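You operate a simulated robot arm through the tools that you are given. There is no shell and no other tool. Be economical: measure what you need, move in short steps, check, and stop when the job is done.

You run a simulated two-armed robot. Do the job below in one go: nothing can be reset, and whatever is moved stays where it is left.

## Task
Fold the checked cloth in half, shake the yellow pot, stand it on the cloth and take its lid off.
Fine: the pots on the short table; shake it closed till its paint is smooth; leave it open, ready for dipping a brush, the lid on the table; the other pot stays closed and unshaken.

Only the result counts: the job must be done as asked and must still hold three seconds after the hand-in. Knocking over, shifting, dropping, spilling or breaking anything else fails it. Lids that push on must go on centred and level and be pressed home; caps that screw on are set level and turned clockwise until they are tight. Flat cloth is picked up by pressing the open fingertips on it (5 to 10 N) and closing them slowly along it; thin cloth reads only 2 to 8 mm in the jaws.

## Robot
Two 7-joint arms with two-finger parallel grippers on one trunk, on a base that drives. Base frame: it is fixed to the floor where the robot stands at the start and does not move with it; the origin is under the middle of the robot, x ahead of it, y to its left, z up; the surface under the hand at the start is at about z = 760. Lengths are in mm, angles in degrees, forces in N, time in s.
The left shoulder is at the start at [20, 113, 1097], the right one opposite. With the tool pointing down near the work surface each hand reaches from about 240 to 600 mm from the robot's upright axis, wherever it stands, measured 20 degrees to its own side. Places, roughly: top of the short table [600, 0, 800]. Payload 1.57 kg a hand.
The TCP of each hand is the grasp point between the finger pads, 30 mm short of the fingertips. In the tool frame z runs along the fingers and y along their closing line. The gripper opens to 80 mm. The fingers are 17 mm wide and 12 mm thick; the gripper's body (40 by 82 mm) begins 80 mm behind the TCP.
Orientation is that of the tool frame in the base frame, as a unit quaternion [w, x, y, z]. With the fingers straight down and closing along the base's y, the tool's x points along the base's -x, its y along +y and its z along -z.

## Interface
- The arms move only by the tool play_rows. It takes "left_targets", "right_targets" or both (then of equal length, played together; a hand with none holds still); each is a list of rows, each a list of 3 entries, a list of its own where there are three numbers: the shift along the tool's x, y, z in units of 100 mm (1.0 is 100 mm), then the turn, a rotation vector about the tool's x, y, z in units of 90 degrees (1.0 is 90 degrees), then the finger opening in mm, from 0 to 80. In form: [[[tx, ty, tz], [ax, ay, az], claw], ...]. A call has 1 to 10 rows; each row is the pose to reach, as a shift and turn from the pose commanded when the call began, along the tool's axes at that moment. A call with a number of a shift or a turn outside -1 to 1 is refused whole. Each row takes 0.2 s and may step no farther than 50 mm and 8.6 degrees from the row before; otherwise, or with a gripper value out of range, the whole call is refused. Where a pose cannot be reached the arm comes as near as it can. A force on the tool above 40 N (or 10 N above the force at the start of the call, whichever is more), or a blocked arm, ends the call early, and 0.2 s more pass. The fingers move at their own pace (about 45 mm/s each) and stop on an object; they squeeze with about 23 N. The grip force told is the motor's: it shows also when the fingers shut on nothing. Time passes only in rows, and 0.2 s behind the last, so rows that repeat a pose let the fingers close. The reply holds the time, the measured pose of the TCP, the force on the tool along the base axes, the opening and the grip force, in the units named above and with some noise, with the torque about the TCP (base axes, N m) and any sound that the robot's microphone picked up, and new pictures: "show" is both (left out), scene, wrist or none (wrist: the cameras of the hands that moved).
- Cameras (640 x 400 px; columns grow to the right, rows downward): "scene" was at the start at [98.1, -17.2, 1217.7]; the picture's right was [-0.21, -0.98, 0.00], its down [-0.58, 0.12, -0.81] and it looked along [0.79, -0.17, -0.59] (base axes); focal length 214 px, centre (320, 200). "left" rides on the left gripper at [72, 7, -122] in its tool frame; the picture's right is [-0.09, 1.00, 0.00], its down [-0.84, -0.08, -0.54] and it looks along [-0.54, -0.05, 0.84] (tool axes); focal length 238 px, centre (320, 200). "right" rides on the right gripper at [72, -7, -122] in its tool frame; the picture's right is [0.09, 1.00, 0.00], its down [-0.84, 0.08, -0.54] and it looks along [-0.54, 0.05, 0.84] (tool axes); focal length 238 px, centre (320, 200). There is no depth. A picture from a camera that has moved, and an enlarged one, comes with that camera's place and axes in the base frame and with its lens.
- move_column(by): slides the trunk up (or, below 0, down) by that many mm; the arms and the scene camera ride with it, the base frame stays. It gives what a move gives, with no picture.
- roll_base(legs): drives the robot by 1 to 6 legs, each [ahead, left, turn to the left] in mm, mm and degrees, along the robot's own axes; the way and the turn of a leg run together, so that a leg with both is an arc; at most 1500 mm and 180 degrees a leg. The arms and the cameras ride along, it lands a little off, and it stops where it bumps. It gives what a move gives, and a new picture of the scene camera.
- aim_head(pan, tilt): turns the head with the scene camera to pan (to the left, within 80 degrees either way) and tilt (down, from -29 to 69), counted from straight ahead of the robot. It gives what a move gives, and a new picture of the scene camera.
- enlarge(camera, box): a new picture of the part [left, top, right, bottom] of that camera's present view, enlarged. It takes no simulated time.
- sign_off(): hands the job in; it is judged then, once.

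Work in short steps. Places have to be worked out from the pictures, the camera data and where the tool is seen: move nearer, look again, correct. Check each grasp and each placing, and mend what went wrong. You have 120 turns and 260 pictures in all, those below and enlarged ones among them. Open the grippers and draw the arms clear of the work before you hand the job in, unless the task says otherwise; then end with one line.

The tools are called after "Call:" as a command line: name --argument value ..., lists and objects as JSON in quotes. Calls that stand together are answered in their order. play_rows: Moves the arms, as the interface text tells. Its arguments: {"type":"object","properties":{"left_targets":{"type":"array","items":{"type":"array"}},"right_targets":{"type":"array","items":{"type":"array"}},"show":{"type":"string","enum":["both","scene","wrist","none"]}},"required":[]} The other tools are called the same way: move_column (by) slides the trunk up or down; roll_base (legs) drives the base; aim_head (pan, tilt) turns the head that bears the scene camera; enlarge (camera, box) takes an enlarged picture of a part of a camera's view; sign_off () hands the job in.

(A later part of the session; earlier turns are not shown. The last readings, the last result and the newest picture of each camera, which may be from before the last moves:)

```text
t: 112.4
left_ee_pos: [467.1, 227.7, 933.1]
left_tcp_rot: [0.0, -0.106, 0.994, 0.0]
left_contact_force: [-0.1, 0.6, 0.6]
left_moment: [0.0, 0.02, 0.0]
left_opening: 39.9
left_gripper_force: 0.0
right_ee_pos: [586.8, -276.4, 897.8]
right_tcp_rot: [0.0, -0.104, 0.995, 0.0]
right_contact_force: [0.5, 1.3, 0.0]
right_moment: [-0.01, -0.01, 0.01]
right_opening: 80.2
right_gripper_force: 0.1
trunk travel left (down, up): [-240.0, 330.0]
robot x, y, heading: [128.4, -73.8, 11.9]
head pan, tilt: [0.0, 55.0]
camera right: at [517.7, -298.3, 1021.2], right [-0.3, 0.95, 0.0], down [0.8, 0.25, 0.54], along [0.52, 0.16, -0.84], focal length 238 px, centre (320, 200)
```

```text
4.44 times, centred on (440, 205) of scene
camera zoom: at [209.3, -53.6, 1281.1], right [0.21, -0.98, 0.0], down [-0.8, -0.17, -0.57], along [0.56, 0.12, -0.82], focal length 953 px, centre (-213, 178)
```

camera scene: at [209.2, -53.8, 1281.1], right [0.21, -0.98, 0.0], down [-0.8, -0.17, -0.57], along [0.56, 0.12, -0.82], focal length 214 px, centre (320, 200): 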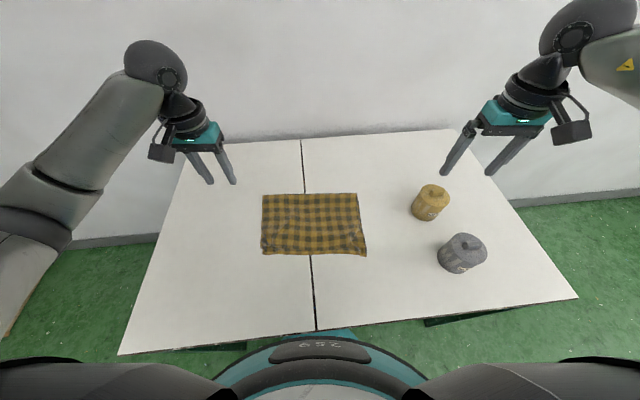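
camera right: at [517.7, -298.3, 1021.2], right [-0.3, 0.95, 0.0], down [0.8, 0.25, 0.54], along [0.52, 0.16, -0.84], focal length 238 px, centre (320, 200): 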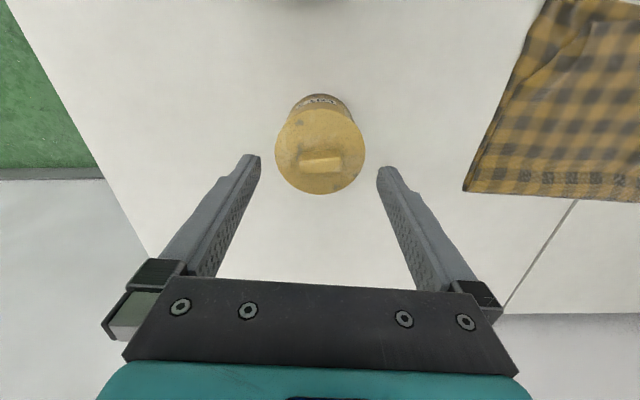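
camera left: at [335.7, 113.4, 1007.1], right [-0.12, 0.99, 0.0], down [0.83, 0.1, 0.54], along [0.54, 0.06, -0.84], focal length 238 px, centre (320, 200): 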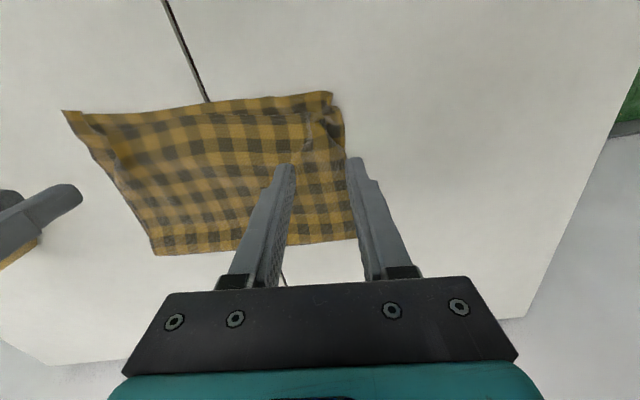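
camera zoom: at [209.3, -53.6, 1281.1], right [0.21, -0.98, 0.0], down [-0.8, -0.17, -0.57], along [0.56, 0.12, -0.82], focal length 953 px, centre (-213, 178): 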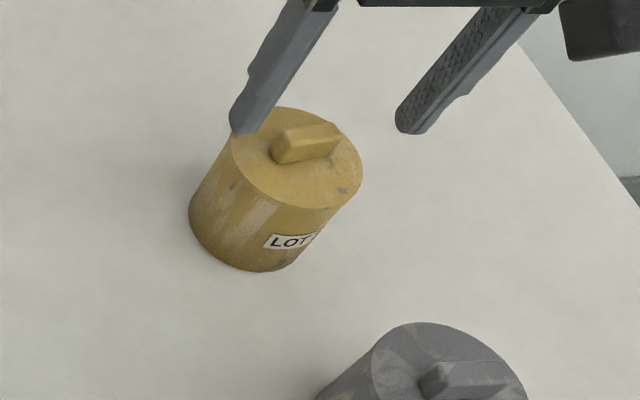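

Lid is on and level. The body must be held from the side, below the lid; the grey pot blocks my front, so the left hand will come in from the cloth side with its fingers pointing right (camera up). I move the right hand away and yaw the left hand 90°.

Call:
play_rows --left_targets '[[[0, -0.09, -0.03], [0, 0, -0.09], 80], [[0, -0.18, -0.06], [0, 0, -0.18], 80], [[0, -0.27, -0.09], [0, 0, -0.27], 80], [[0, -0.36, -0.12], [0, 0, -0.36], 80], [[0, -0.45, -0.15], [0, 0, -0.45], 80], [[0, -0.54, -0.18], [0, 0, -0.54], 80], [[0, -0.63, -0.2], [0, 0, -0.63], 80], [[0, -0.72, -0.2], [0, 0, -0.72], 80], [[0, -0.81, -0.2], [0, 0, -0.81], 80], [[0, -0.9, -0.2], [0, 0, -0.9], 80]]' --right_targets '[[[0, 0, -0.2], [0, 0, 0], 80], [[0, 0, -0.4], [0, 0, 0], 80], [[0, -0.1, -0.6], [0, 0, 0], 80], [[0, -0.2, -0.8], [0, 0, 0], 80], [[0.1, -0.3, -1.0], [0, 0, 0], 80], [[0.3, -0.5, -1.0], [0, 0, 0], 80], [[0.5, -0.5, -1.0], [0, 0, 0], 80], [[0.7, -0.5, -1.0], [0, 0, 0], 80], [[0.7, -0.5, -1.0], [0, 0, 0], 80], [[0.7, -0.5, -1.0], [0, 0, 0], 80]]' --show "scene"

```text
t: 114.6
left_ee_pos: [485.7, 139.2, 953.8]
left_tcp_rot: [0.0, 0.727, -0.687, 0.0]
left_contact_force: [0.6, 0.2, -0.2]
left_moment: [-0.01, -0.01, 0.02]
left_opening: 79.9
left_gripper_force: 0.0
right_ee_pos: [529.0, -340.0, 998.8]
right_tcp_rot: [0.0, -0.105, 0.994, 0.001]
right_contact_force: [-0.3, -0.9, -0.4]
right_moment: [0.0, -0.02, -0.01]
right_opening: 80.2
right_gripper_force: 0.0
trunk travel left (down, up): [-240.0, 330.0]
robot x, y, heading: [127.2, -67.4, 12.1]
head pan, tilt: [0.0, 55.0]
camera scene: at [209.4, -53.7, 1281.0], right [0.21, -0.98, 0.0], down [-0.8, -0.17, -0.57], along [0.56, 0.12, -0.82], focal length 214 px, centre (320, 200)
```

scene: 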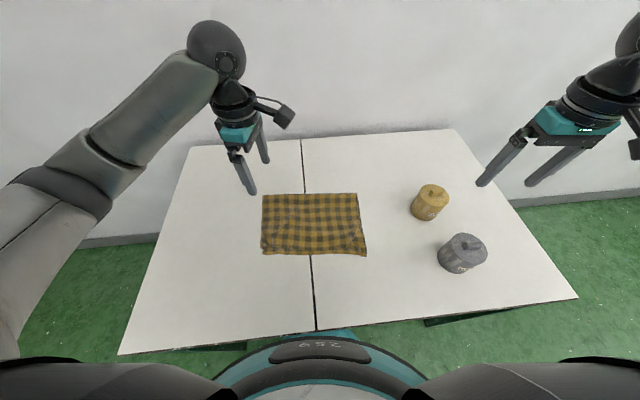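

Yaw worked. Now I pitch the fingers up 70° toward the right while moving rightward.

Call:
play_rows --left_targets '[[[0.1, 0, 0], [0, 0.087, 0], 80], [[0.2, 0, 0], [0, 0.174, 0], 80], [[0.3, 0, 0], [0, 0.26, 0], 80], [[0.4, 0, 0], [0, 0.347, 0], 80], [[0.5, 0, 0], [0, 0.434, 0], 80], [[0.6, 0, 0], [0, 0.52, 0], 80], [[0.7, 0, 0], [0, 0.607, 0], 80], [[0.8, 0, 0], [0, 0.694, 0], 80], [[0.9, 0, 0], [0, 0.78, 0], 80]]' --show "both"

```text
t: 116.6
left_ee_pos: [490.2, 49.3, 953.9]
left_tcp_rot: [0.395, 0.594, -0.562, 0.419]
left_contact_force: [0.3, -1.0, -0.3]
left_moment: [-0.01, -0.01, -0.02]
left_opening: 80.2
left_gripper_force: 0.1
right_ee_pos: [528.4, -339.4, 998.3]
right_tcp_rot: [0.0, -0.105, 0.995, 0.001]
right_contact_force: [0.1, 0.5, -1.0]
right_moment: [-0.02, 0.0, -0.02]
right_opening: 80.2
right_gripper_force: 0.1
trunk travel left (down, up): [-240.0, 330.0]
robot x, y, heading: [126.6, -70.4, 12.0]
head pan, tilt: [0.0, 55.0]
camera scene: at [209.4, -53.7, 1281.0], right [0.21, -0.98, 0.0], down [-0.8, -0.17, -0.57], along [0.56, 0.12, -0.82], focal length 214 px, centre (320, 200)
camera left: at [478.2, 138.7, 1063.1], right [-1.0, -0.02, -0.09], down [0.03, 0.79, -0.61], along [0.08, -0.61, -0.79], focal length 238 px, centre (320, 200)
```

scene: 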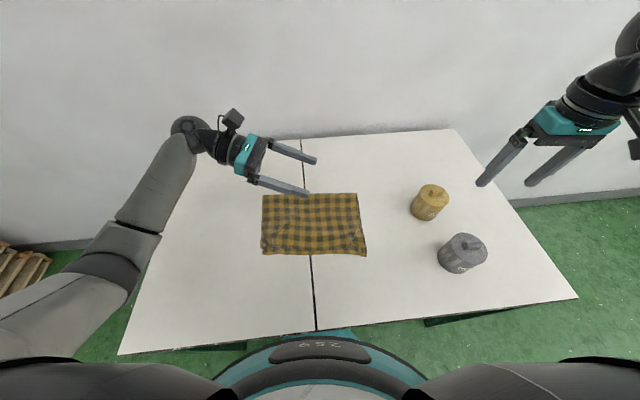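
left: 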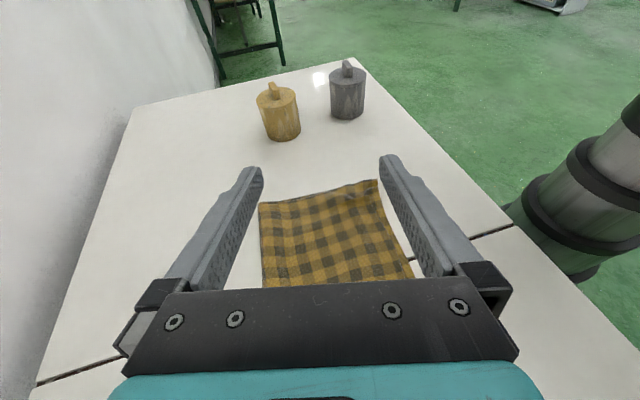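

Fingers point right with the camera on top; the wrist camera sees both pots. I move in three steps to a standoff 120 mm left of the yellow pot.

Call:
play_rows --left_targets '[[[-0.05, -0.13, 0.4], [0, 0, 0], 80], [[-0.1, -0.26, 0.8], [0, 0, 0], 80]]' --show "none"

Call:
play_rows --left_targets '[[[-0.07, -0.13, 0.4], [0, 0, 0], 80], [[-0.15, -0.26, 0.8], [0, 0, 0], 80]]' --show "none"

Call:
play_rows --left_targets '[[[-0.1, -0.13, 0.4], [0, 0, 0], 80], [[-0.19, -0.26, 0.8], [0, 0, 0], 80]]' --show "both"

```text
t: 117.2
left_ee_pos: [519.8, -21.2, 916.0]
left_tcp_rot: [0.395, 0.594, -0.563, 0.418]
left_contact_force: [0.1, 0.4, 0.0]
left_moment: [-0.03, 0.02, -0.02]
left_opening: 80.0
left_gripper_force: 0.1
right_ee_pos: [529.9, -340.9, 996.9]
right_tcp_rot: [0.0, -0.105, 0.994, 0.002]
right_contact_force: [0.3, 0.2, -0.4]
right_moment: [0.01, -0.01, 0.01]
right_opening: 80.0
right_gripper_force: 0.0
trunk travel left (down, up): [-240.0, 330.0]
robot x, y, heading: [126.0, -72.9, 11.9]
head pan, tilt: [0.0, 55.0]
```

```text
t: 117.8
left_ee_pos: [548.7, -89.9, 876.3]
left_tcp_rot: [0.395, 0.594, -0.564, 0.417]
left_contact_force: [0.4, 0.7, -0.2]
left_moment: [-0.04, -0.01, 0.02]
left_opening: 79.9
left_gripper_force: 0.1
right_ee_pos: [528.3, -338.6, 997.4]
right_tcp_rot: [0.0, -0.105, 0.994, 0.001]
right_contact_force: [-0.7, 0.0, 0.0]
right_moment: [0.06, -0.02, -0.01]
right_opening: 79.8
right_gripper_force: 0.0
trunk travel left (down, up): [-240.0, 330.0]
robot x, y, heading: [125.8, -71.8, 12.0]
head pan, tilt: [0.0, 55.0]
```

```text
t: 118.4
left_ee_pos: [578.1, -157.6, 831.3]
left_tcp_rot: [0.395, 0.594, -0.563, 0.418]
left_contact_force: [-0.3, -0.6, 0.5]
left_moment: [-0.03, 0.01, 0.01]
left_opening: 80.2
left_gripper_force: 0.0
right_ee_pos: [529.3, -339.4, 996.1]
right_tcp_rot: [0.0, -0.104, 0.995, 0.001]
right_contact_force: [-0.5, 0.2, 0.2]
right_moment: [0.0, 0.02, 0.02]
right_opening: 79.9
right_gripper_force: 0.0
trunk travel left (down, up): [-240.0, 330.0]
robot x, y, heading: [123.6, -71.2, 12.0]
head pan, tilt: [0.0, 55.0]
camera scene: at [209.6, -54.2, 1281.0], right [0.21, -0.98, 0.0], down [-0.8, -0.17, -0.57], along [0.56, 0.12, -0.82], focal length 214 px, centre (320, 200)
camera left: at [567.6, -68.8, 940.9], right [-1.0, -0.02, -0.09], down [0.04, 0.8, -0.6], along [0.08, -0.6, -0.79], focal length 238 px, centre (320, 200)
```

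scene: 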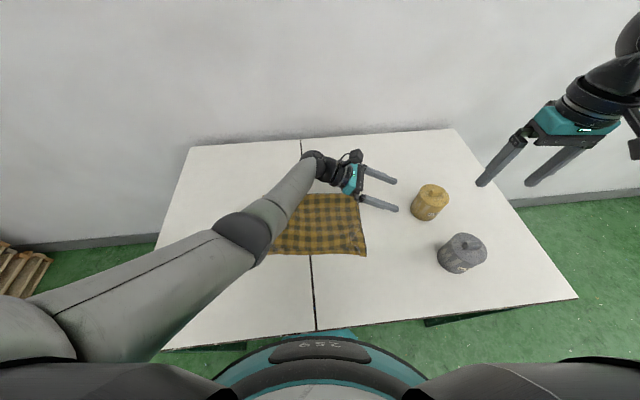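
left: 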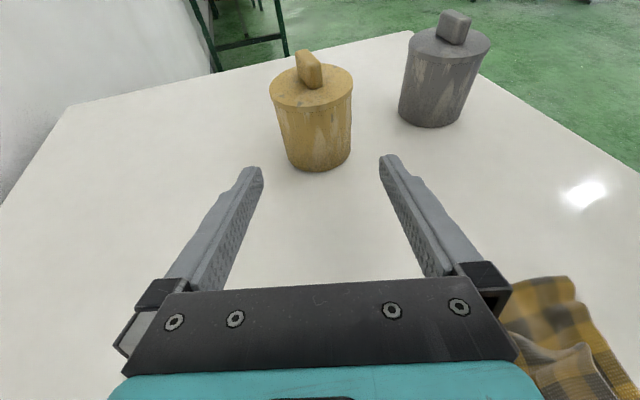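

Well aligned (within 2 mm). I descend to body height z≈787, still clear of the pot.

Call:
play_rows --left_targets '[[[-0.2, -0.01, 0.07], [0, 0, 0], 80], [[-0.414, -0.017, 0.15], [0, 0, 0], 80], [[-0.28, -0.017, 0.53], [0, 0, 0], 80]]' --show "wrist"

Call:
enlarge --camera "scene" --box '[330, 130, 470, 250]'

```text
t: 119.2
left_ee_pos: [570.7, -193.3, 793.9]
left_tcp_rot: [0.393, 0.595, -0.563, 0.418]
left_contact_force: [0.2, 0.3, -0.5]
left_moment: [-0.01, 0.0, -0.03]
left_opening: 79.8
left_gripper_force: 0.0
left hand out of reach, approached as far as the arm can: row 2, 3
right_ee_pos: [529.4, -339.6, 997.6]
right_tcp_rot: [0.0, -0.104, 0.995, 0.001]
right_contact_force: [-0.8, -0.9, 0.1]
right_moment: [-0.02, -0.02, -0.01]
right_opening: 80.1
right_gripper_force: 0.1
trunk travel left (down, up): [-240.0, 330.0]
robot x, y, heading: [125.6, -72.5, 12.0]
head pan, tilt: [0.0, 55.0]
camera left: at [559.3, -103.7, 904.3], right [-1.0, -0.03, -0.09], down [0.03, 0.8, -0.6], along [0.09, -0.6, -0.79], focal length 238 px, centre (320, 200)
```

left: 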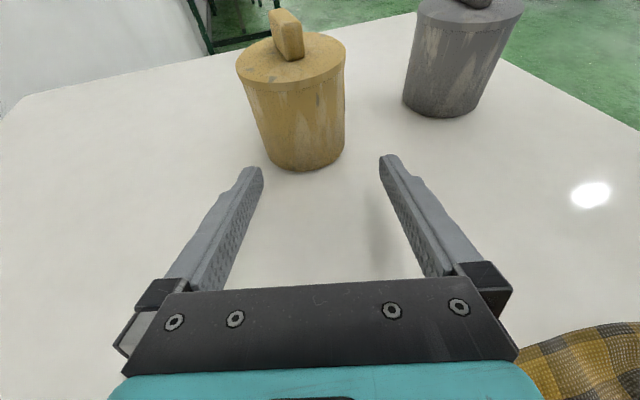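

```text
3.33 times, centred on (400, 190) of scene
camera zoom: at [209.6, -53.9, 1281.0], right [0.21, -0.98, 0.0], down [-0.8, -0.17, -0.57], along [0.56, 0.12, -0.82], focal length 715 px, centre (53, 233)
```

zoom: 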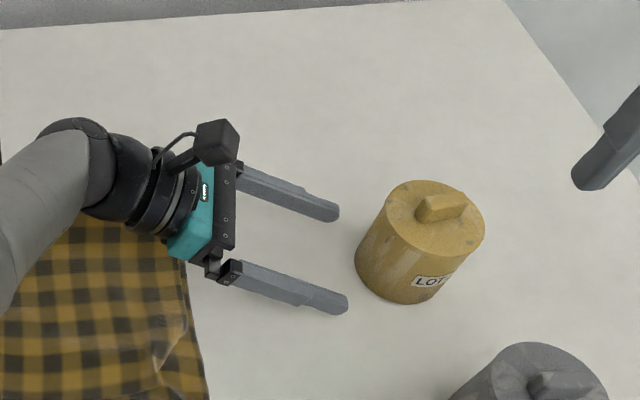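

The left arm is at its reach limit with the trunk raised. I raise the hands 100 mm and lower the trunk by the same amount to gain reach.

Call:
play_rows --left_targets '[[[0.31, 0, -0.11], [0, 0, 0], 80], [[0.62, 0, -0.22], [0, 0, 0], 80], [[0.94, 0, -0.34], [0, 0, 0], 80]]' --right_targets '[[[0, 0, -0.2], [0, 0, 0], 80], [[0, 0, -0.4], [0, 0, 0], 80], [[0, 0, -0.6], [0, 0, 0], 80]]' --show "none"

Call:
move_column --by -110

```text
t: 120.0
left_ee_pos: [578.5, -184.5, 895.6]
left_tcp_rot: [0.383, 0.598, -0.565, 0.42]
left_contact_force: [0.0, 0.5, -0.1]
left_moment: [-0.01, -0.01, -0.01]
left_opening: 79.9
left_gripper_force: 0.0
right_ee_pos: [529.0, -338.8, 1057.0]
right_tcp_rot: [-0.001, -0.105, 0.995, 0.001]
right_contact_force: [0.3, 0.6, -0.7]
right_moment: [-0.01, 0.01, 0.0]
right_opening: 80.0
right_gripper_force: 0.1
trunk travel left (down, up): [-240.0, 330.0]
robot x, y, heading: [125.4, -70.5, 12.0]
head pan, tilt: [0.0, 55.0]
```

```text
t: 121.4
left_ee_pos: [575.4, -183.1, 782.1]
left_tcp_rot: [0.384, 0.6, -0.565, 0.417]
left_contact_force: [-0.8, 0.3, -0.8]
left_moment: [0.02, -0.03, -0.03]
left_opening: 79.9
left_gripper_force: 0.0
right_ee_pos: [528.1, -339.9, 947.0]
right_tcp_rot: [-0.001, -0.105, 0.994, 0.001]
right_contact_force: [0.3, -0.5, 0.3]
right_moment: [0.03, -0.03, -0.01]
right_opening: 80.1
right_gripper_force: 0.0
trunk travel left (down, up): [-130.0, 440.0]
robot x, y, heading: [123.3, -71.1, 12.0]
head pan, tilt: [0.0, 55.0]
```

Now z 782 with better reach. I correct laterally, rise 6 mm and advance around the body in steps.

Call:
play_rows --left_targets '[[[0.058, -0.11, -0.014], [0, 0, 0], 80], [[0.11, -0.1, 0.12], [0, 0, 0], 80], [[0.16, -0.092, 0.25], [0, 0, 0], 80]]' --show "wrist"

Call:
enlarge --camera "scene" --box '[330, 130, 470, 250]'

```text
t: 122.0
left_ee_pos: [585.0, -180.4, 778.8]
left_tcp_rot: [0.384, 0.605, -0.562, 0.413]
left_contact_force: [-0.9, 0.4, 12.9]
left_moment: [-0.32, 0.05, -0.41]
left_opening: 76.1
left_gripper_force: 0.2
right_ee_pos: [528.5, -339.9, 947.0]
right_tcp_rot: [0.0, -0.105, 0.994, 0.0]
right_contact_force: [-0.3, 0.6, -0.1]
right_moment: [-0.06, 0.02, -0.01]
right_opening: 80.0
right_gripper_force: 0.1
trunk travel left (down, up): [-130.0, 440.0]
robot x, y, heading: [125.6, -71.3, 12.1]
head pan, tilt: [0.0, 55.0]
stopped in row 3 (left hand): the force on the tool passed its limit at 48 N (the readings are from after the stop); the commanded pose is now the measured one
camera left: at [572.8, -94.9, 890.8], right [-1.0, -0.04, -0.09], down [0.02, 0.81, -0.58], along [0.09, -0.58, -0.81], focal length 238 px, centre (320, 200)
```

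left: 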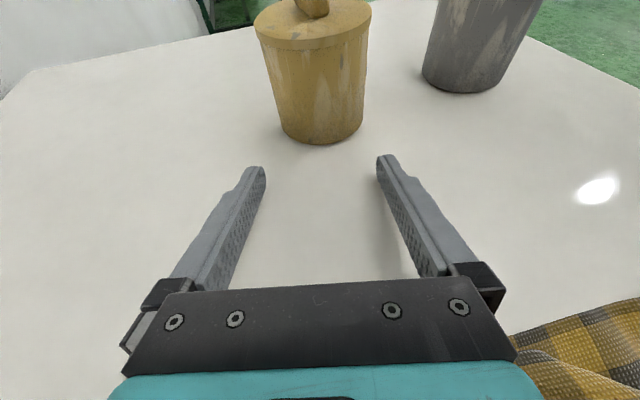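

```text
3.33 times, centred on (400, 190) of scene
camera zoom: at [208.7, -53.1, 1171.0], right [0.21, -0.98, 0.0], down [-0.8, -0.17, -0.57], along [0.56, 0.12, -0.82], focal length 715 px, centre (53, 233)
```

zoom: 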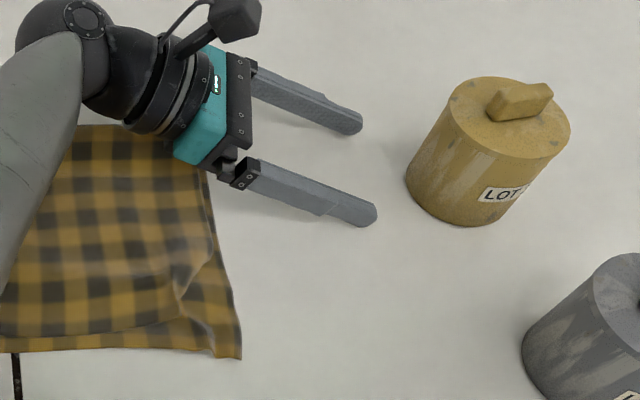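

The commanded pose had been below the reachable one, so the fingertips touched the table; nothing moved. I raise 11 mm and advance 30 mm, checking position.

Call:
play_rows --left_targets '[[[0.06, 0, -0.02], [0, 0, 0], 80], [[0.105, 0, -0.04], [0, 0, 0], 80], [[0.16, 0.01, 0.1], [0, 0, 0], 80], [[0.215, 0.02, 0.24], [0, 0, 0], 80]]' --show "wrist"

```text
t: 123.0
left_ee_pos: [591.0, -176.8, 778.6]
left_tcp_rot: [0.372, 0.616, -0.561, 0.409]
left_contact_force: [-4.6, 0.9, 13.3]
left_moment: [-0.29, 0.12, -0.47]
left_opening: 78.1
left_gripper_force: 0.0
right_ee_pos: [527.7, -339.6, 947.7]
right_tcp_rot: [0.0, -0.104, 0.995, 0.0]
right_contact_force: [-0.7, 0.7, 0.8]
right_moment: [0.01, 0.01, 0.02]
right_opening: 80.1
right_gripper_force: 0.0
trunk travel left (down, up): [-130.0, 440.0]
robot x, y, heading: [123.6, -68.2, 12.0]
head pan, tilt: [0.0, 55.0]
stopped in row 4 (left hand): the force on the tool passed its limit at 47 N (the readings are from after the stop); the commanded pose is now the measured one
camera left: at [576.1, -93.6, 893.6], right [-0.99, -0.06, -0.09], down [0.0, 0.83, -0.56], along [0.1, -0.56, -0.82], focal length 238 px, centre (320, 200)
```

left: 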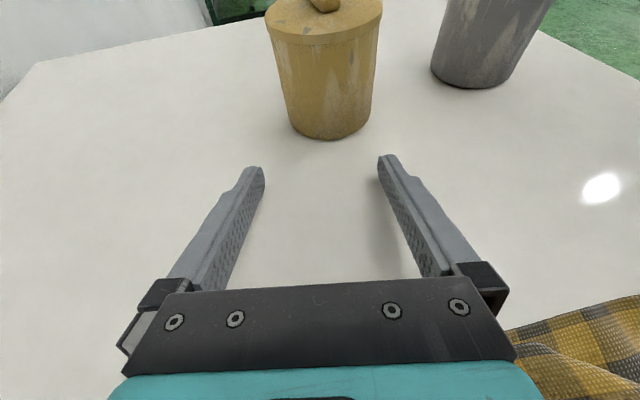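

The hand isn't rising as told. I look at the whole arm.

Call:
aim_head --pan 10 --tilt 50

```text
t: 123.7
left_ee_pos: [590.3, -175.9, 778.6]
left_tcp_rot: [0.372, 0.617, -0.56, 0.41]
left_contact_force: [-3.0, 4.7, 19.3]
left_moment: [-0.37, 0.18, 0.12]
left_opening: 79.1
left_gripper_force: 0.0
right_ee_pos: [526.8, -339.5, 947.9]
right_tcp_rot: [0.0, -0.104, 0.995, 0.001]
right_contact_force: [-0.4, -0.2, 0.1]
right_moment: [-0.01, -0.04, 0.02]
right_opening: 79.8
right_gripper_force: 0.0
trunk travel left (down, up): [-130.0, 440.0]
robot x, y, heading: [125.9, -72.6, 12.1]
head pan, tilt: [10.0, 50.0]
camera scene: at [208.5, -39.0, 1177.7], right [0.37, -0.93, 0.0], down [-0.71, -0.29, -0.64], along [0.6, 0.24, -0.77], focal length 214 px, centre (320, 200)
```

scene: 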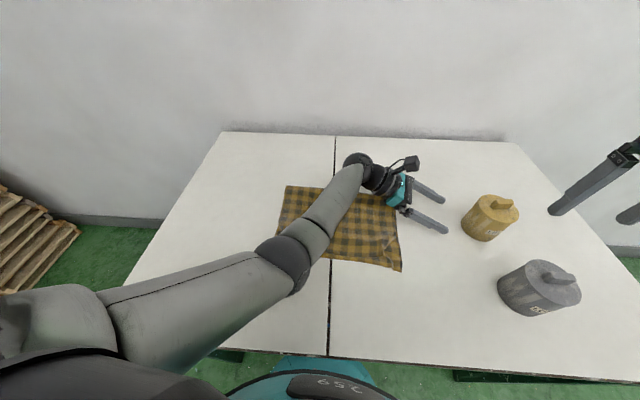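

The arm is stretched into an awkward wrist posture. I retreat up and back first.

Call:
play_rows --left_targets '[[[0.1, 0, -0.2], [0, 0, 0], 80], [[0.2, 0, -0.4], [0, 0, 0], 80], [[0.35, -0.02, -0.6], [0, 0, 0], 80], [[0.5, -0.04, -0.8], [0, 0, 0], 80]]' --show "none"

```text
t: 124.7
left_ee_pos: [588.5, -124.3, 854.3]
left_tcp_rot: [0.374, 0.616, -0.561, 0.406]
left_contact_force: [0.4, 1.0, 0.9]
left_moment: [-0.03, 0.0, 0.0]
left_opening: 79.9
left_gripper_force: 0.0
right_ee_pos: [528.2, -340.5, 947.0]
right_tcp_rot: [0.001, -0.104, 0.995, 0.001]
right_contact_force: [0.2, 1.2, 0.1]
right_moment: [-0.01, 0.03, 0.01]
right_opening: 79.8
right_gripper_force: 0.1
trunk travel left (down, up): [-130.0, 440.0]
robot x, y, heading: [125.5, -73.7, 11.9]
head pan, tilt: [10.0, 50.0]
```

Free again. I swing the approach direction 40° toward straight ahead (yaw about the vertical) and move to a standoff in front-left of the pot.

Call:
play_rows --left_targets '[[[0.044, 0.18, 0.107], [0.082, 0, -0.034], 80], [[0.088, 0.36, 0.214], [0.164, 0, -0.069], 80], [[0.132, 0.55, 0.32], [0.245, 0, -0.103], 80], [[0.176, 0.73, 0.43], [0.327, 0, -0.138], 80], [[0.22, 0.91, 0.536], [0.409, 0, -0.172], 80]]' --show "both"

```text
t: 125.7
left_ee_pos: [576.8, -104.8, 884.5]
left_tcp_rot: [0.116, 0.725, -0.437, 0.52]
left_contact_force: [1.3, 0.1, -0.4]
left_moment: [0.01, 0.03, 0.01]
left_opening: 80.0
left_gripper_force: 0.1
right_ee_pos: [528.2, -340.0, 945.9]
right_tcp_rot: [0.0, -0.104, 0.995, 0.0]
right_contact_force: [-1.0, 0.3, 0.1]
right_moment: [0.01, 0.0, 0.01]
right_opening: 79.8
right_gripper_force: 0.0
trunk travel left (down, up): [-130.0, 440.0]
robot x, y, heading: [128.4, -70.2, 12.1]
head pan, tilt: [10.0, 50.0]
stopped in row 5 (left hand): the arm was blocked; the commanded pose is now the measured one
camera scene: at [209.9, -39.7, 1177.6], right [0.37, -0.93, 0.0], down [-0.71, -0.29, -0.64], along [0.6, 0.24, -0.77], focal length 214 px, centre (320, 200)
camera left: at [498.5, -70.3, 997.0], right [-0.76, -0.54, -0.36], down [-0.36, 0.81, -0.46], along [0.54, -0.22, -0.81], focal length 238 px, centre (320, 200)
```

scene: 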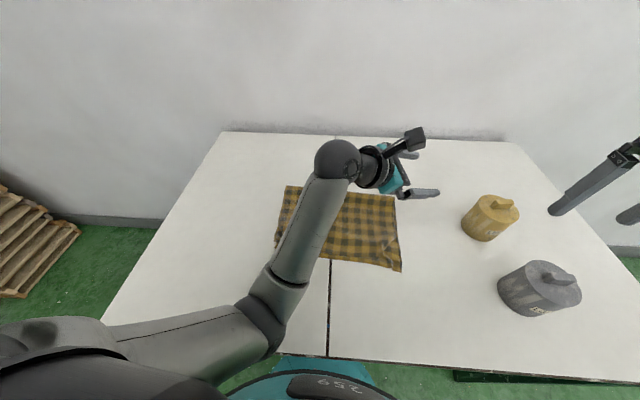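
left: 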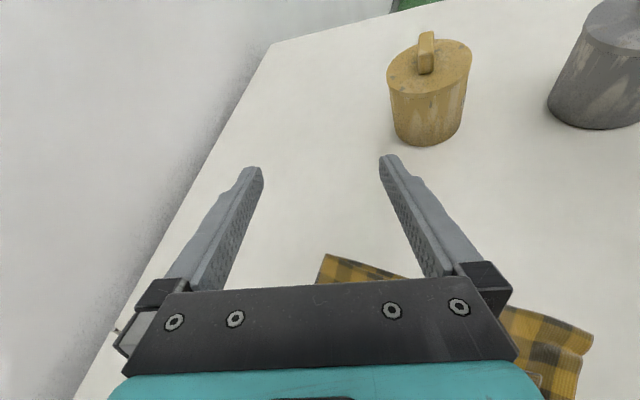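

That direction runs into the wrist's limits. I turn the left hand back to the comfortable pose (pointing right), and will instead shift my base to the right.

Call:
play_rows --left_targets '[[[-0.02, -0.04, -0.15], [-0.071, 0.022, -0.002], 80], [[-0.05, -0.08, -0.3], [-0.142, 0.044, -0.004], 80], [[-0.07, -0.12, -0.46], [-0.213, 0.066, -0.006], 80], [[-0.1, -0.16, -0.61], [-0.284, 0.088, -0.007], 80], [[-0.12, -0.2, -0.77], [-0.355, 0.11, -0.009], 80], [[-0.15, -0.24, -0.92], [-0.426, 0.132, -0.011], 80]]' --right_targets '[[[0, 0, -0.2], [0, 0, 0], 80], [[0, 0, -0.3], [0, 0, 0], 80], [[0, 0, -0.4], [0, 0, 0], 80], [[0, 0, -0.5], [0, 0, 0], 80], [[0, 0, -0.6], [0, 0, 0], 80], [[0, 0, -0.7], [0, 0, 0], 80]]' --show "none"

Call:
roll_base --legs '[[0, -190, 4]]'

```text
t: 127.1
left_ee_pos: [533.6, -26.8, 919.2]
left_tcp_rot: [0.4, 0.59, -0.563, 0.418]
left_contact_force: [-0.4, 0.2, -0.2]
left_moment: [0.03, 0.01, 0.01]
left_opening: 79.9
left_gripper_force: 0.0
right_ee_pos: [527.6, -339.9, 1017.8]
right_tcp_rot: [0.0, -0.105, 0.995, 0.0]
right_contact_force: [0.3, -0.4, -0.2]
right_moment: [0.03, 0.0, 0.01]
right_opening: 79.8
right_gripper_force: 0.0
trunk travel left (down, up): [-130.0, 440.0]
robot x, y, heading: [122.0, -70.1, 12.1]
head pan, tilt: [10.0, 50.0]
```

```text
t: 128.6
left_ee_pos: [575.3, -182.0, 917.9]
left_tcp_rot: [0.383, 0.611, -0.542, 0.431]
left_contact_force: [0.5, -0.2, 0.3]
left_moment: [-0.01, -0.01, 0.01]
left_opening: 79.7
left_gripper_force: 0.0
right_ee_pos: [592.0, -494.6, 1016.9]
right_tcp_rot: [-0.001, -0.139, 0.99, 0.001]
right_contact_force: [-0.3, -1.1, 0.2]
right_moment: [0.02, -0.01, -0.01]
right_opening: 80.1
right_gripper_force: 0.1
trunk travel left (down, up): [-130.0, 440.0]
robot x, y, heading: [172.1, -252.6, 16.0]
head pan, tilt: [10.0, 50.0]
camera scene: at [253.3, -217.7, 1177.6], right [0.44, -0.9, 0.0], down [-0.69, -0.34, -0.64], along [0.58, 0.28, -0.77], focal length 214 px, centre (320, 200)
```

scene: 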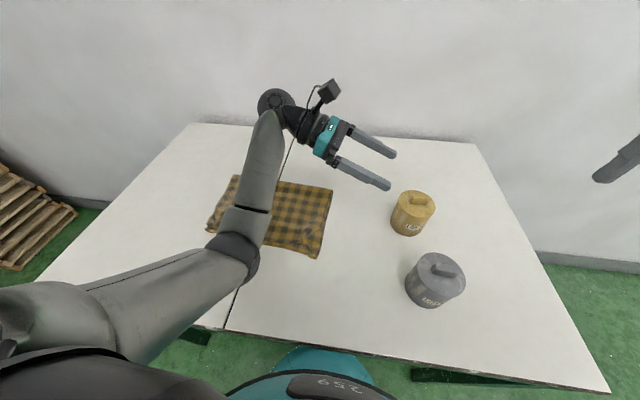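

Base moved; the yellow pot is now at about s=392, l=-138 in my frame, well in the left arm's reach. I lower the hand to just above the lid height at the standoff.

Call:
play_rows --left_targets '[[[-0.29, 0, 0.05], [0, 0, 0], 80], [[-0.58, 0, 0.1], [0, 0, 0], 80], [[-0.88, 0, 0.15], [0, 0, 0], 80]]' --show "none"

Call:
play_rows --left_targets '[[[-0.2, 0, 0.07], [0, 0, 0], 80], [[-0.37, 0, 0.13], [0, 0, 0], 80]]' --show "both"

```text
t: 129.4
left_ee_pos: [573.0, -167.0, 828.8]
left_tcp_rot: [0.383, 0.611, -0.542, 0.432]
left_contact_force: [-0.2, -0.5, 0.1]
left_moment: [-0.01, 0.02, 0.01]
left_opening: 80.3
left_gripper_force: 0.2
right_ee_pos: [591.0, -494.2, 1016.9]
right_tcp_rot: [0.001, -0.138, 0.99, 0.0]
right_contact_force: [-0.4, 0.6, 0.1]
right_moment: [-0.01, 0.01, 0.03]
right_opening: 80.1
right_gripper_force: 0.0
trunk travel left (down, up): [-130.0, 440.0]
robot x, y, heading: [169.8, -256.0, 16.0]
head pan, tilt: [10.0, 50.0]
```

```text
t: 130.0
left_ee_pos: [574.8, -167.4, 790.3]
left_tcp_rot: [0.383, 0.611, -0.542, 0.432]
left_contact_force: [0.1, -1.0, 0.6]
left_moment: [0.02, 0.01, 0.02]
left_opening: 79.9
left_gripper_force: 0.0
right_ee_pos: [592.8, -494.7, 1017.0]
right_tcp_rot: [0.0, -0.14, 0.99, 0.0]
right_contact_force: [0.4, 0.2, 0.2]
right_moment: [-0.01, 0.04, -0.04]
right_opening: 80.2
right_gripper_force: 0.0
trunk travel left (down, up): [-130.0, 440.0]
robot x, y, heading: [174.1, -253.2, 15.9]
head pan, tilt: [10.0, 50.0]
camera scene: at [253.2, -217.4, 1177.6], right [0.44, -0.9, 0.0], down [-0.69, -0.34, -0.64], along [0.58, 0.28, -0.77], focal length 214 px, centre (320, 200)
camera left: at [556.3, -78.3, 899.6], right [-0.99, -0.09, -0.09], down [-0.02, 0.79, -0.61], along [0.12, -0.6, -0.79], focal length 238 px, centre (320, 200)
```

scene: 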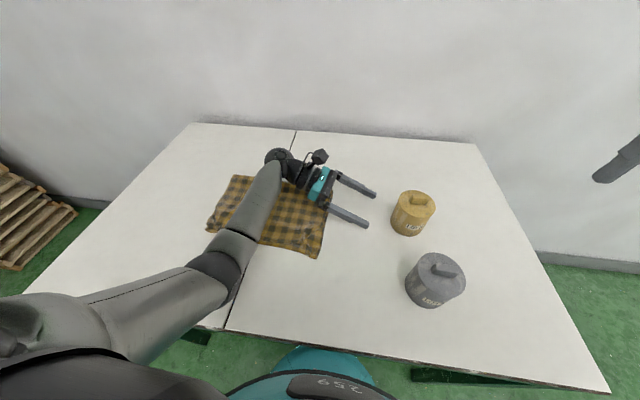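
left: 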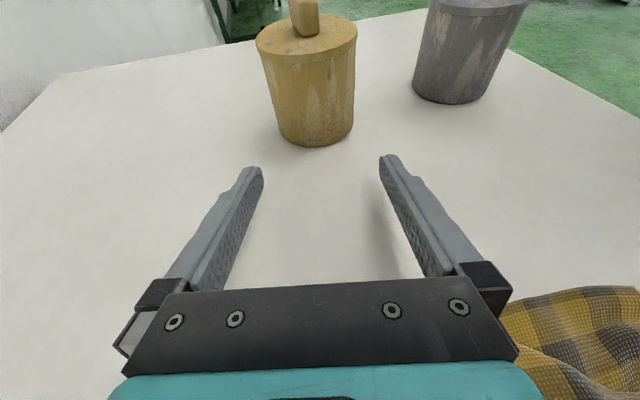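

Now z=790 is reached and aligned within 2 mm. I advance around the body.

Call:
play_rows --left_targets '[[[0.087, 0.01, 0.245], [0, 0, 0], 80], [[0.174, 0.013, 0.49], [0, 0, 0], 80], [[0.261, 0.013, 0.735], [0, 0, 0], 80], [[0.348, 0.013, 0.98], [0, 0, 0], 80]]' --show "wrist"

```text
t: 131.0
left_ee_pos: [585.3, -269.8, 790.2]
left_tcp_rot: [0.382, 0.612, -0.541, 0.432]
left_contact_force: [0.3, 0.5, -0.7]
left_moment: [0.01, 0.02, 0.0]
left_opening: 79.9
left_gripper_force: 0.1
right_ee_pos: [591.7, -494.6, 1016.1]
right_tcp_rot: [-0.001, -0.14, 0.99, 0.001]
right_contact_force: [0.1, 0.0, -0.8]
right_moment: [-0.01, 0.0, 0.02]
right_opening: 80.0
right_gripper_force: 0.1
trunk travel left (down, up): [-130.0, 440.0]
robot x, y, heading: [172.7, -252.7, 15.8]
head pan, tilt: [10.0, 50.0]
camera left: at [567.7, -181.9, 900.0], right [-0.99, -0.09, -0.09], down [-0.02, 0.79, -0.61], along [0.12, -0.6, -0.79], focal length 238 px, centre (320, 200)
```

left: 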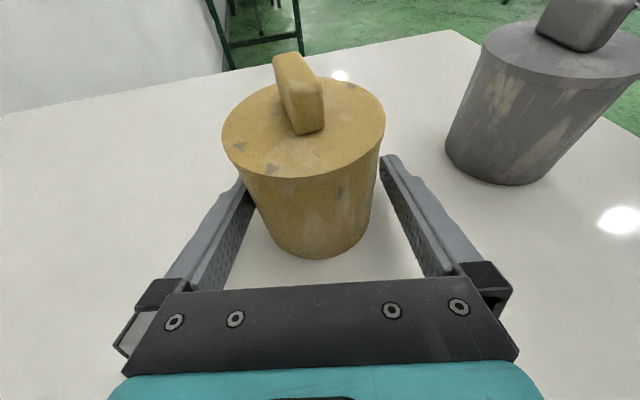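

Fingers are around the body below the lid rim, no contact. I close.

Call:
play_rows --left_targets '[[[0, 0, 0], [0, 0, 0], 74], [[0, 0, 0], [0, 0, 0], 68], [[0, 0, 0], [0, 0, 0], 60], [[0, 0, 0], [0, 0, 0], 50], [[0, 0, 0], [0, 0, 0], 45]]' --show "wrist"

```text
t: 132.2
left_ee_pos: [584.8, -270.2, 791.0]
left_tcp_rot: [0.383, 0.611, -0.541, 0.433]
left_contact_force: [2.4, -0.8, 0.5]
left_moment: [0.0, -0.01, 0.0]
left_opening: 68.3
left_gripper_force: 22.9
right_ee_pos: [591.7, -494.7, 1017.6]
right_tcp_rot: [0.0, -0.139, 0.99, -0.001]
right_contact_force: [0.4, -0.1, -0.1]
right_moment: [0.01, 0.02, 0.02]
right_opening: 80.2
right_gripper_force: 0.0
trunk travel left (down, up): [-130.0, 440.0]
robot x, y, heading: [171.3, -252.6, 16.4]
head pan, tilt: [10.0, 50.0]
camera left: at [567.7, -181.6, 900.1], right [-0.99, -0.09, -0.09], down [-0.02, 0.79, -0.61], along [0.12, -0.6, -0.79], focal length 238 px, centre (320, 200)
```

left: 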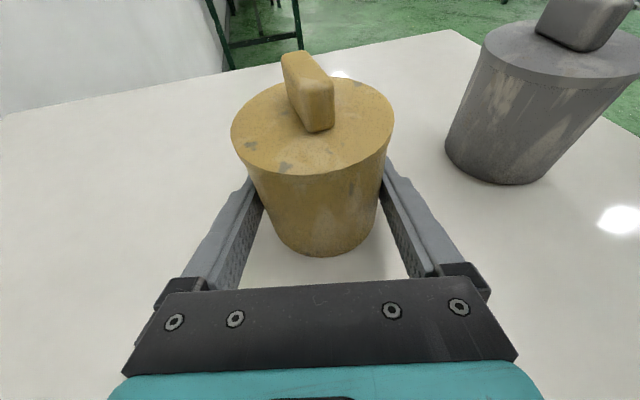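

Holding the body at 68 mm. I lift it 90 mm straight up.

Call:
play_rows --left_targets '[[[0.094, 0, -0.033], [0, 0, 0], 40], [[0.28, 0, -0.1], [0, 0, 0], 40], [[0.56, 0, -0.2], [0, 0, 0], 40], [[0.85, 0, -0.3], [0, 0, 0], 40]]' --show "both"

```text
t: 133.2
left_ee_pos: [585.6, -271.6, 881.1]
left_tcp_rot: [0.383, 0.612, -0.542, 0.43]
left_contact_force: [0.0, 0.6, -3.6]
left_moment: [0.06, 0.01, 0.01]
left_opening: 66.2
left_gripper_force: 22.9
right_ee_pos: [592.1, -494.5, 1016.6]
right_tcp_rot: [0.0, -0.139, 0.99, 0.001]
right_contact_force: [-0.7, 0.4, 0.7]
right_moment: [-0.02, -0.01, -0.03]
right_opening: 80.0
right_gripper_force: 0.0
trunk travel left (down, up): [-130.0, 440.0]
robot x, y, heading: [172.3, -253.1, 15.9]
head pan, tilt: [10.0, 50.0]
camera scene: at [253.4, -217.5, 1177.5], right [0.44, -0.9, 0.0], down [-0.69, -0.34, -0.64], along [0.58, 0.28, -0.77], focal length 214 px, centre (320, 200)
camera left: at [568.1, -182.4, 989.6], right [-0.99, -0.09, -0.09], down [-0.02, 0.79, -0.61], along [0.12, -0.6, -0.79], focal length 238 px, centre (320, 200)
```

scene: 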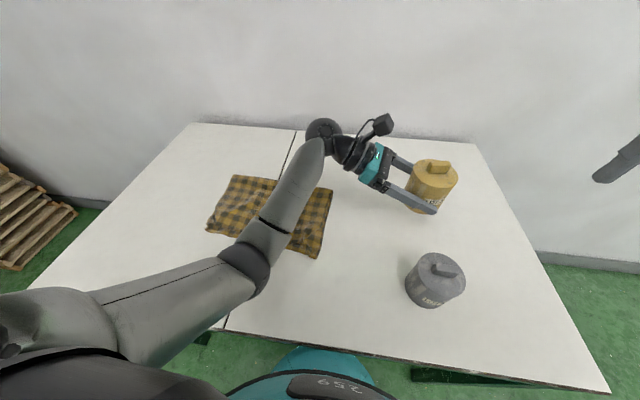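
left: 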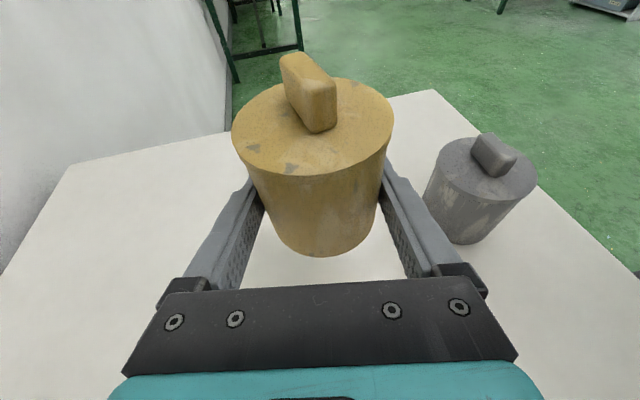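

Held firmly, weight ~3.6 N, lid on. I raise it a bit more and shake it up and down.

Call:
play_rows --left_targets '[[[0.3, 0, -0.1], [0, 0, 0], 40], [[0.7, 0, -0.25], [0, 0, 0], 40], [[0.3, 0, -0.1], [0, 0, 0], 40], [[0.7, 0, -0.25], [0, 0, 0], 40], [[0.3, 0, -0.1], [0, 0, 0], 40], [[0.7, 0, -0.25], [0, 0, 0], 40], [[0.3, 0, -0.1], [0, 0, 0], 40], [[0.7, 0, -0.25], [0, 0, 0], 40], [[0.3, 0, -0.1], [0, 0, 0], 40], [[0.5, 0, -0.17], [0, 0, 0], 40]]' --show "wrist"

```text
t: 135.4
left_ee_pos: [586.9, -270.9, 933.1]
left_tcp_rot: [0.383, 0.611, -0.542, 0.431]
left_contact_force: [0.6, -0.2, -4.5]
left_moment: [0.0, 0.01, -0.03]
left_opening: 66.3
left_gripper_force: 22.9
right_ee_pos: [592.8, -494.1, 1016.8]
right_tcp_rot: [0.0, -0.139, 0.99, 0.0]
right_contact_force: [0.7, 0.3, -0.1]
right_moment: [-0.06, -0.02, -0.02]
right_opening: 79.9
right_gripper_force: 0.0
trunk travel left (down, up): [-130.0, 440.0]
robot x, y, heading: [173.1, -256.2, 15.9]
head pan, tilt: [10.0, 50.0]
camera left: at [568.8, -182.5, 1042.7], right [-0.99, -0.09, -0.09], down [-0.02, 0.79, -0.61], along [0.12, -0.6, -0.79], focal length 238 px, centre (320, 200)
```

left: 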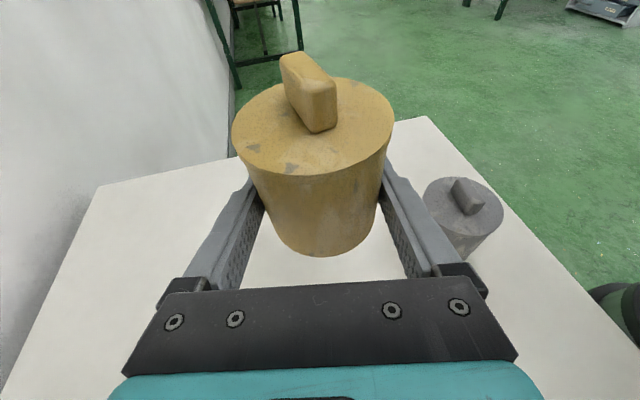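

Firm hold. I shake longer in several bursts.

Call:
play_rows --left_targets '[[[0.42, 0, -0.15], [0, 0, 0], 40], [[0, 0, 0], [0, 0, 0], 40], [[0.42, 0, -0.15], [0, 0, 0], 40], [[0, 0, 0], [0, 0, 0], 40], [[0.42, 0, -0.15], [0, 0, 0], 40], [[0, 0, 0], [0, 0, 0], 40], [[0.42, 0, -0.15], [0, 0, 0], 40], [[0, 0, 0], [0, 0, 0], 40], [[0.42, 0, -0.15], [0, 0, 0], 40], [[0, 0, 0], [0, 0, 0], 40]]' --show "none"

Call:
play_rows --left_targets '[[[0.42, 0, -0.15], [0, 0, 0], 40], [[0, 0, 0], [0, 0, 0], 40], [[0.42, 0, -0.15], [0, 0, 0], 40], [[0, 0, 0], [0, 0, 0], 40], [[0.42, 0, -0.15], [0, 0, 0], 40], [[0, 0, 0], [0, 0, 0], 40], [[0.42, 0, -0.15], [0, 0, 0], 40], [[0, 0, 0], [0, 0, 0], 40], [[0.42, 0, -0.15], [0, 0, 0], 40], [[0, 0, 0], [0, 0, 0], 40]]' --show "none"

Call:
play_rows --left_targets '[[[0.42, 0, -0.15], [0, 0, 0], 40], [[0, 0, 0], [0, 0, 0], 40], [[0.42, 0, -0.15], [0, 0, 0], 40], [[0, 0, 0], [0, 0, 0], 40], [[0.42, 0, -0.15], [0, 0, 0], 40], [[0, 0, 0], [0, 0, 0], 40], [[0.42, 0, -0.15], [0, 0, 0], 40], [[0, 0, 0], [0, 0, 0], 40], [[0.42, 0, -0.15], [0, 0, 0], 40], [[0, 0, 0], [0, 0, 0], 40]]' --show "none"

Call:
play_rows --left_targets '[[[0.42, 0, -0.15], [0, 0, 0], 40], [[0, 0, 0], [0, 0, 0], 40], [[0.42, 0, -0.15], [0, 0, 0], 40], [[0, 0, 0], [0, 0, 0], 40], [[0.42, 0, -0.15], [0, 0, 0], 40], [[0, 0, 0], [0, 0, 0], 40], [[0.42, 0, -0.15], [0, 0, 0], 40], [[0, 0, 0], [0, 0, 0], 40], [[0.42, 0, -0.15], [0, 0, 0], 40], [[0, 0, 0], [0, 0, 0], 40]]' --show "none"

Call:
play_rows --left_targets '[[[0, 0.4, 0], [0, 0, 0], 40], [[0, 0, 0], [0, 0, 0], 40], [[0, 0.4, 0], [0, 0, 0], 40], [[0, 0, 0], [0, 0, 0], 40], [[0, 0.4, 0], [0, 0, 0], 40], [[0, 0, 0], [0, 0, 0], 40], [[0, 0.4, 0], [0, 0, 0], 40], [[0, 0, 0], [0, 0, 0], 40], [[0, 0.4, 0], [0, 0, 0], 40], [[0, 0, 0], [0, 0, 0], 40]]' --show "wrist"

```text
t: 137.6
left_ee_pos: [585.0, -271.6, 935.0]
left_tcp_rot: [0.382, 0.612, -0.541, 0.432]
left_contact_force: [0.1, 0.6, -4.4]
left_moment: [0.0, 0.02, -0.01]
left_opening: 66.3
left_gripper_force: 23.3
right_ee_pos: [592.0, -494.9, 1017.3]
right_tcp_rot: [0.0, -0.14, 0.99, 0.001]
right_contact_force: [0.8, 0.2, 0.0]
right_moment: [0.0, 0.0, 0.01]
right_opening: 80.1
right_gripper_force: 0.2
trunk travel left (down, up): [-130.0, 440.0]
robot x, y, heading: [170.3, -254.3, 16.0]
head pan, tilt: [10.0, 50.0]
```

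```text
t: 139.8
left_ee_pos: [585.3, -272.3, 933.1]
left_tcp_rot: [0.382, 0.612, -0.542, 0.431]
left_contact_force: [0.0, 0.4, -3.6]
left_moment: [0.02, -0.01, -0.01]
left_opening: 66.4
left_gripper_force: 22.8
right_ee_pos: [592.3, -495.3, 1016.7]
right_tcp_rot: [0.0, -0.139, 0.99, 0.001]
right_contact_force: [0.3, 0.0, 0.8]
right_moment: [-0.02, 0.02, 0.0]
right_opening: 80.2
right_gripper_force: 0.0
trunk travel left (down, up): [-130.0, 440.0]
robot x, y, heading: [168.6, -255.1, 15.9]
head pan, tilt: [10.0, 50.0]
```

```text
t: 142.0
left_ee_pos: [585.8, -271.2, 933.2]
left_tcp_rot: [0.382, 0.612, -0.542, 0.432]
left_contact_force: [0.1, -0.4, -3.7]
left_moment: [0.02, 0.01, -0.02]
left_opening: 66.3
left_gripper_force: 22.8
right_ee_pos: [592.2, -494.2, 1017.2]
right_tcp_rot: [0.0, -0.139, 0.99, 0.001]
right_contact_force: [0.4, -0.6, 0.2]
right_moment: [0.0, -0.02, 0.01]
right_opening: 80.0
right_gripper_force: 0.1
trunk travel left (down, up): [-130.0, 440.0]
robot x, y, heading: [172.4, -254.3, 15.8]
head pan, tilt: [10.0, 50.0]
```

```text
t: 144.2
left_ee_pos: [585.5, -272.8, 933.4]
left_tcp_rot: [0.383, 0.611, -0.542, 0.432]
left_contact_force: [-0.8, -0.1, -3.2]
left_moment: [0.04, 0.02, -0.01]
left_opening: 66.5
left_gripper_force: 23.0
right_ee_pos: [592.1, -493.7, 1016.1]
right_tcp_rot: [0.0, -0.139, 0.99, 0.001]
right_contact_force: [-0.4, -0.2, -0.3]
right_moment: [-0.02, 0.0, 0.01]
right_opening: 79.9
right_gripper_force: 0.1
trunk travel left (down, up): [-130.0, 440.0]
robot x, y, heading: [173.2, -252.7, 16.0]
head pan, tilt: [10.0, 50.0]
```

```text
t: 146.4
left_ee_pos: [585.3, -271.9, 933.6]
left_tcp_rot: [0.383, 0.611, -0.541, 0.432]
left_contact_force: [-0.6, 0.0, -3.7]
left_moment: [0.0, 0.03, 0.02]
left_opening: 66.5
left_gripper_force: 23.0
right_ee_pos: [591.8, -495.3, 1017.2]
right_tcp_rot: [0.001, -0.139, 0.99, -0.001]
right_contact_force: [0.3, 0.4, 0.1]
right_moment: [0.02, -0.01, 0.0]
right_opening: 80.1
right_gripper_force: 0.1
trunk travel left (down, up): [-130.0, 440.0]
robot x, y, heading: [168.6, -257.9, 16.1]
head pan, tilt: [10.0, 50.0]
camera left: at [568.8, -183.5, 1043.0], right [-0.99, -0.09, -0.09], down [-0.02, 0.79, -0.61], along [0.12, -0.6, -0.79], focal length 238 px, centre (320, 200)
```

left: 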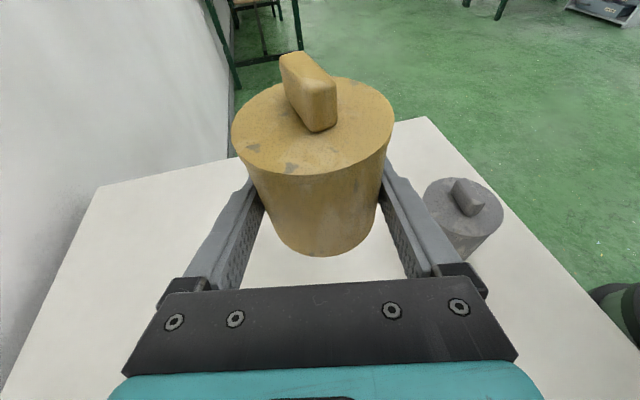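

About 55 strokes done, nothing slipped. I drive back left so that the cloth is in front of me, with the pot held high.

Call:
roll_base --legs '[[0, 190, -4]]'

```text
t: 148.0
left_ee_pos: [538.8, -117.1, 934.8]
left_tcp_rot: [0.397, 0.593, -0.562, 0.418]
left_contact_force: [0.2, 1.3, -3.8]
left_moment: [0.03, -0.02, -0.01]
left_opening: 66.3
left_gripper_force: 22.6
right_ee_pos: [528.1, -339.9, 1017.9]
right_tcp_rot: [0.0, -0.104, 0.995, 0.0]
right_contact_force: [-0.8, -0.2, 0.1]
right_moment: [-0.03, -0.03, 0.01]
right_opening: 80.2
right_gripper_force: 0.1
trunk travel left (down, up): [-130.0, 440.0]
robot x, y, heading: [129.5, -72.8, 12.4]
head pan, tilt: [10.0, 50.0]
camera scene: at [210.0, -39.5, 1177.5], right [0.37, -0.93, 0.0], down [-0.71, -0.29, -0.64], along [0.6, 0.24, -0.77], focal length 214 px, centre (320, 200)
```

scene: 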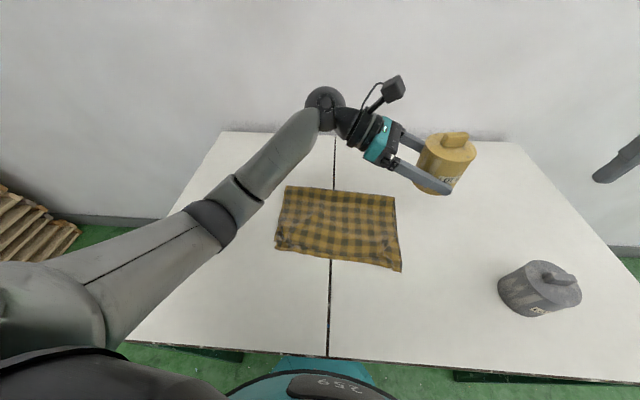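

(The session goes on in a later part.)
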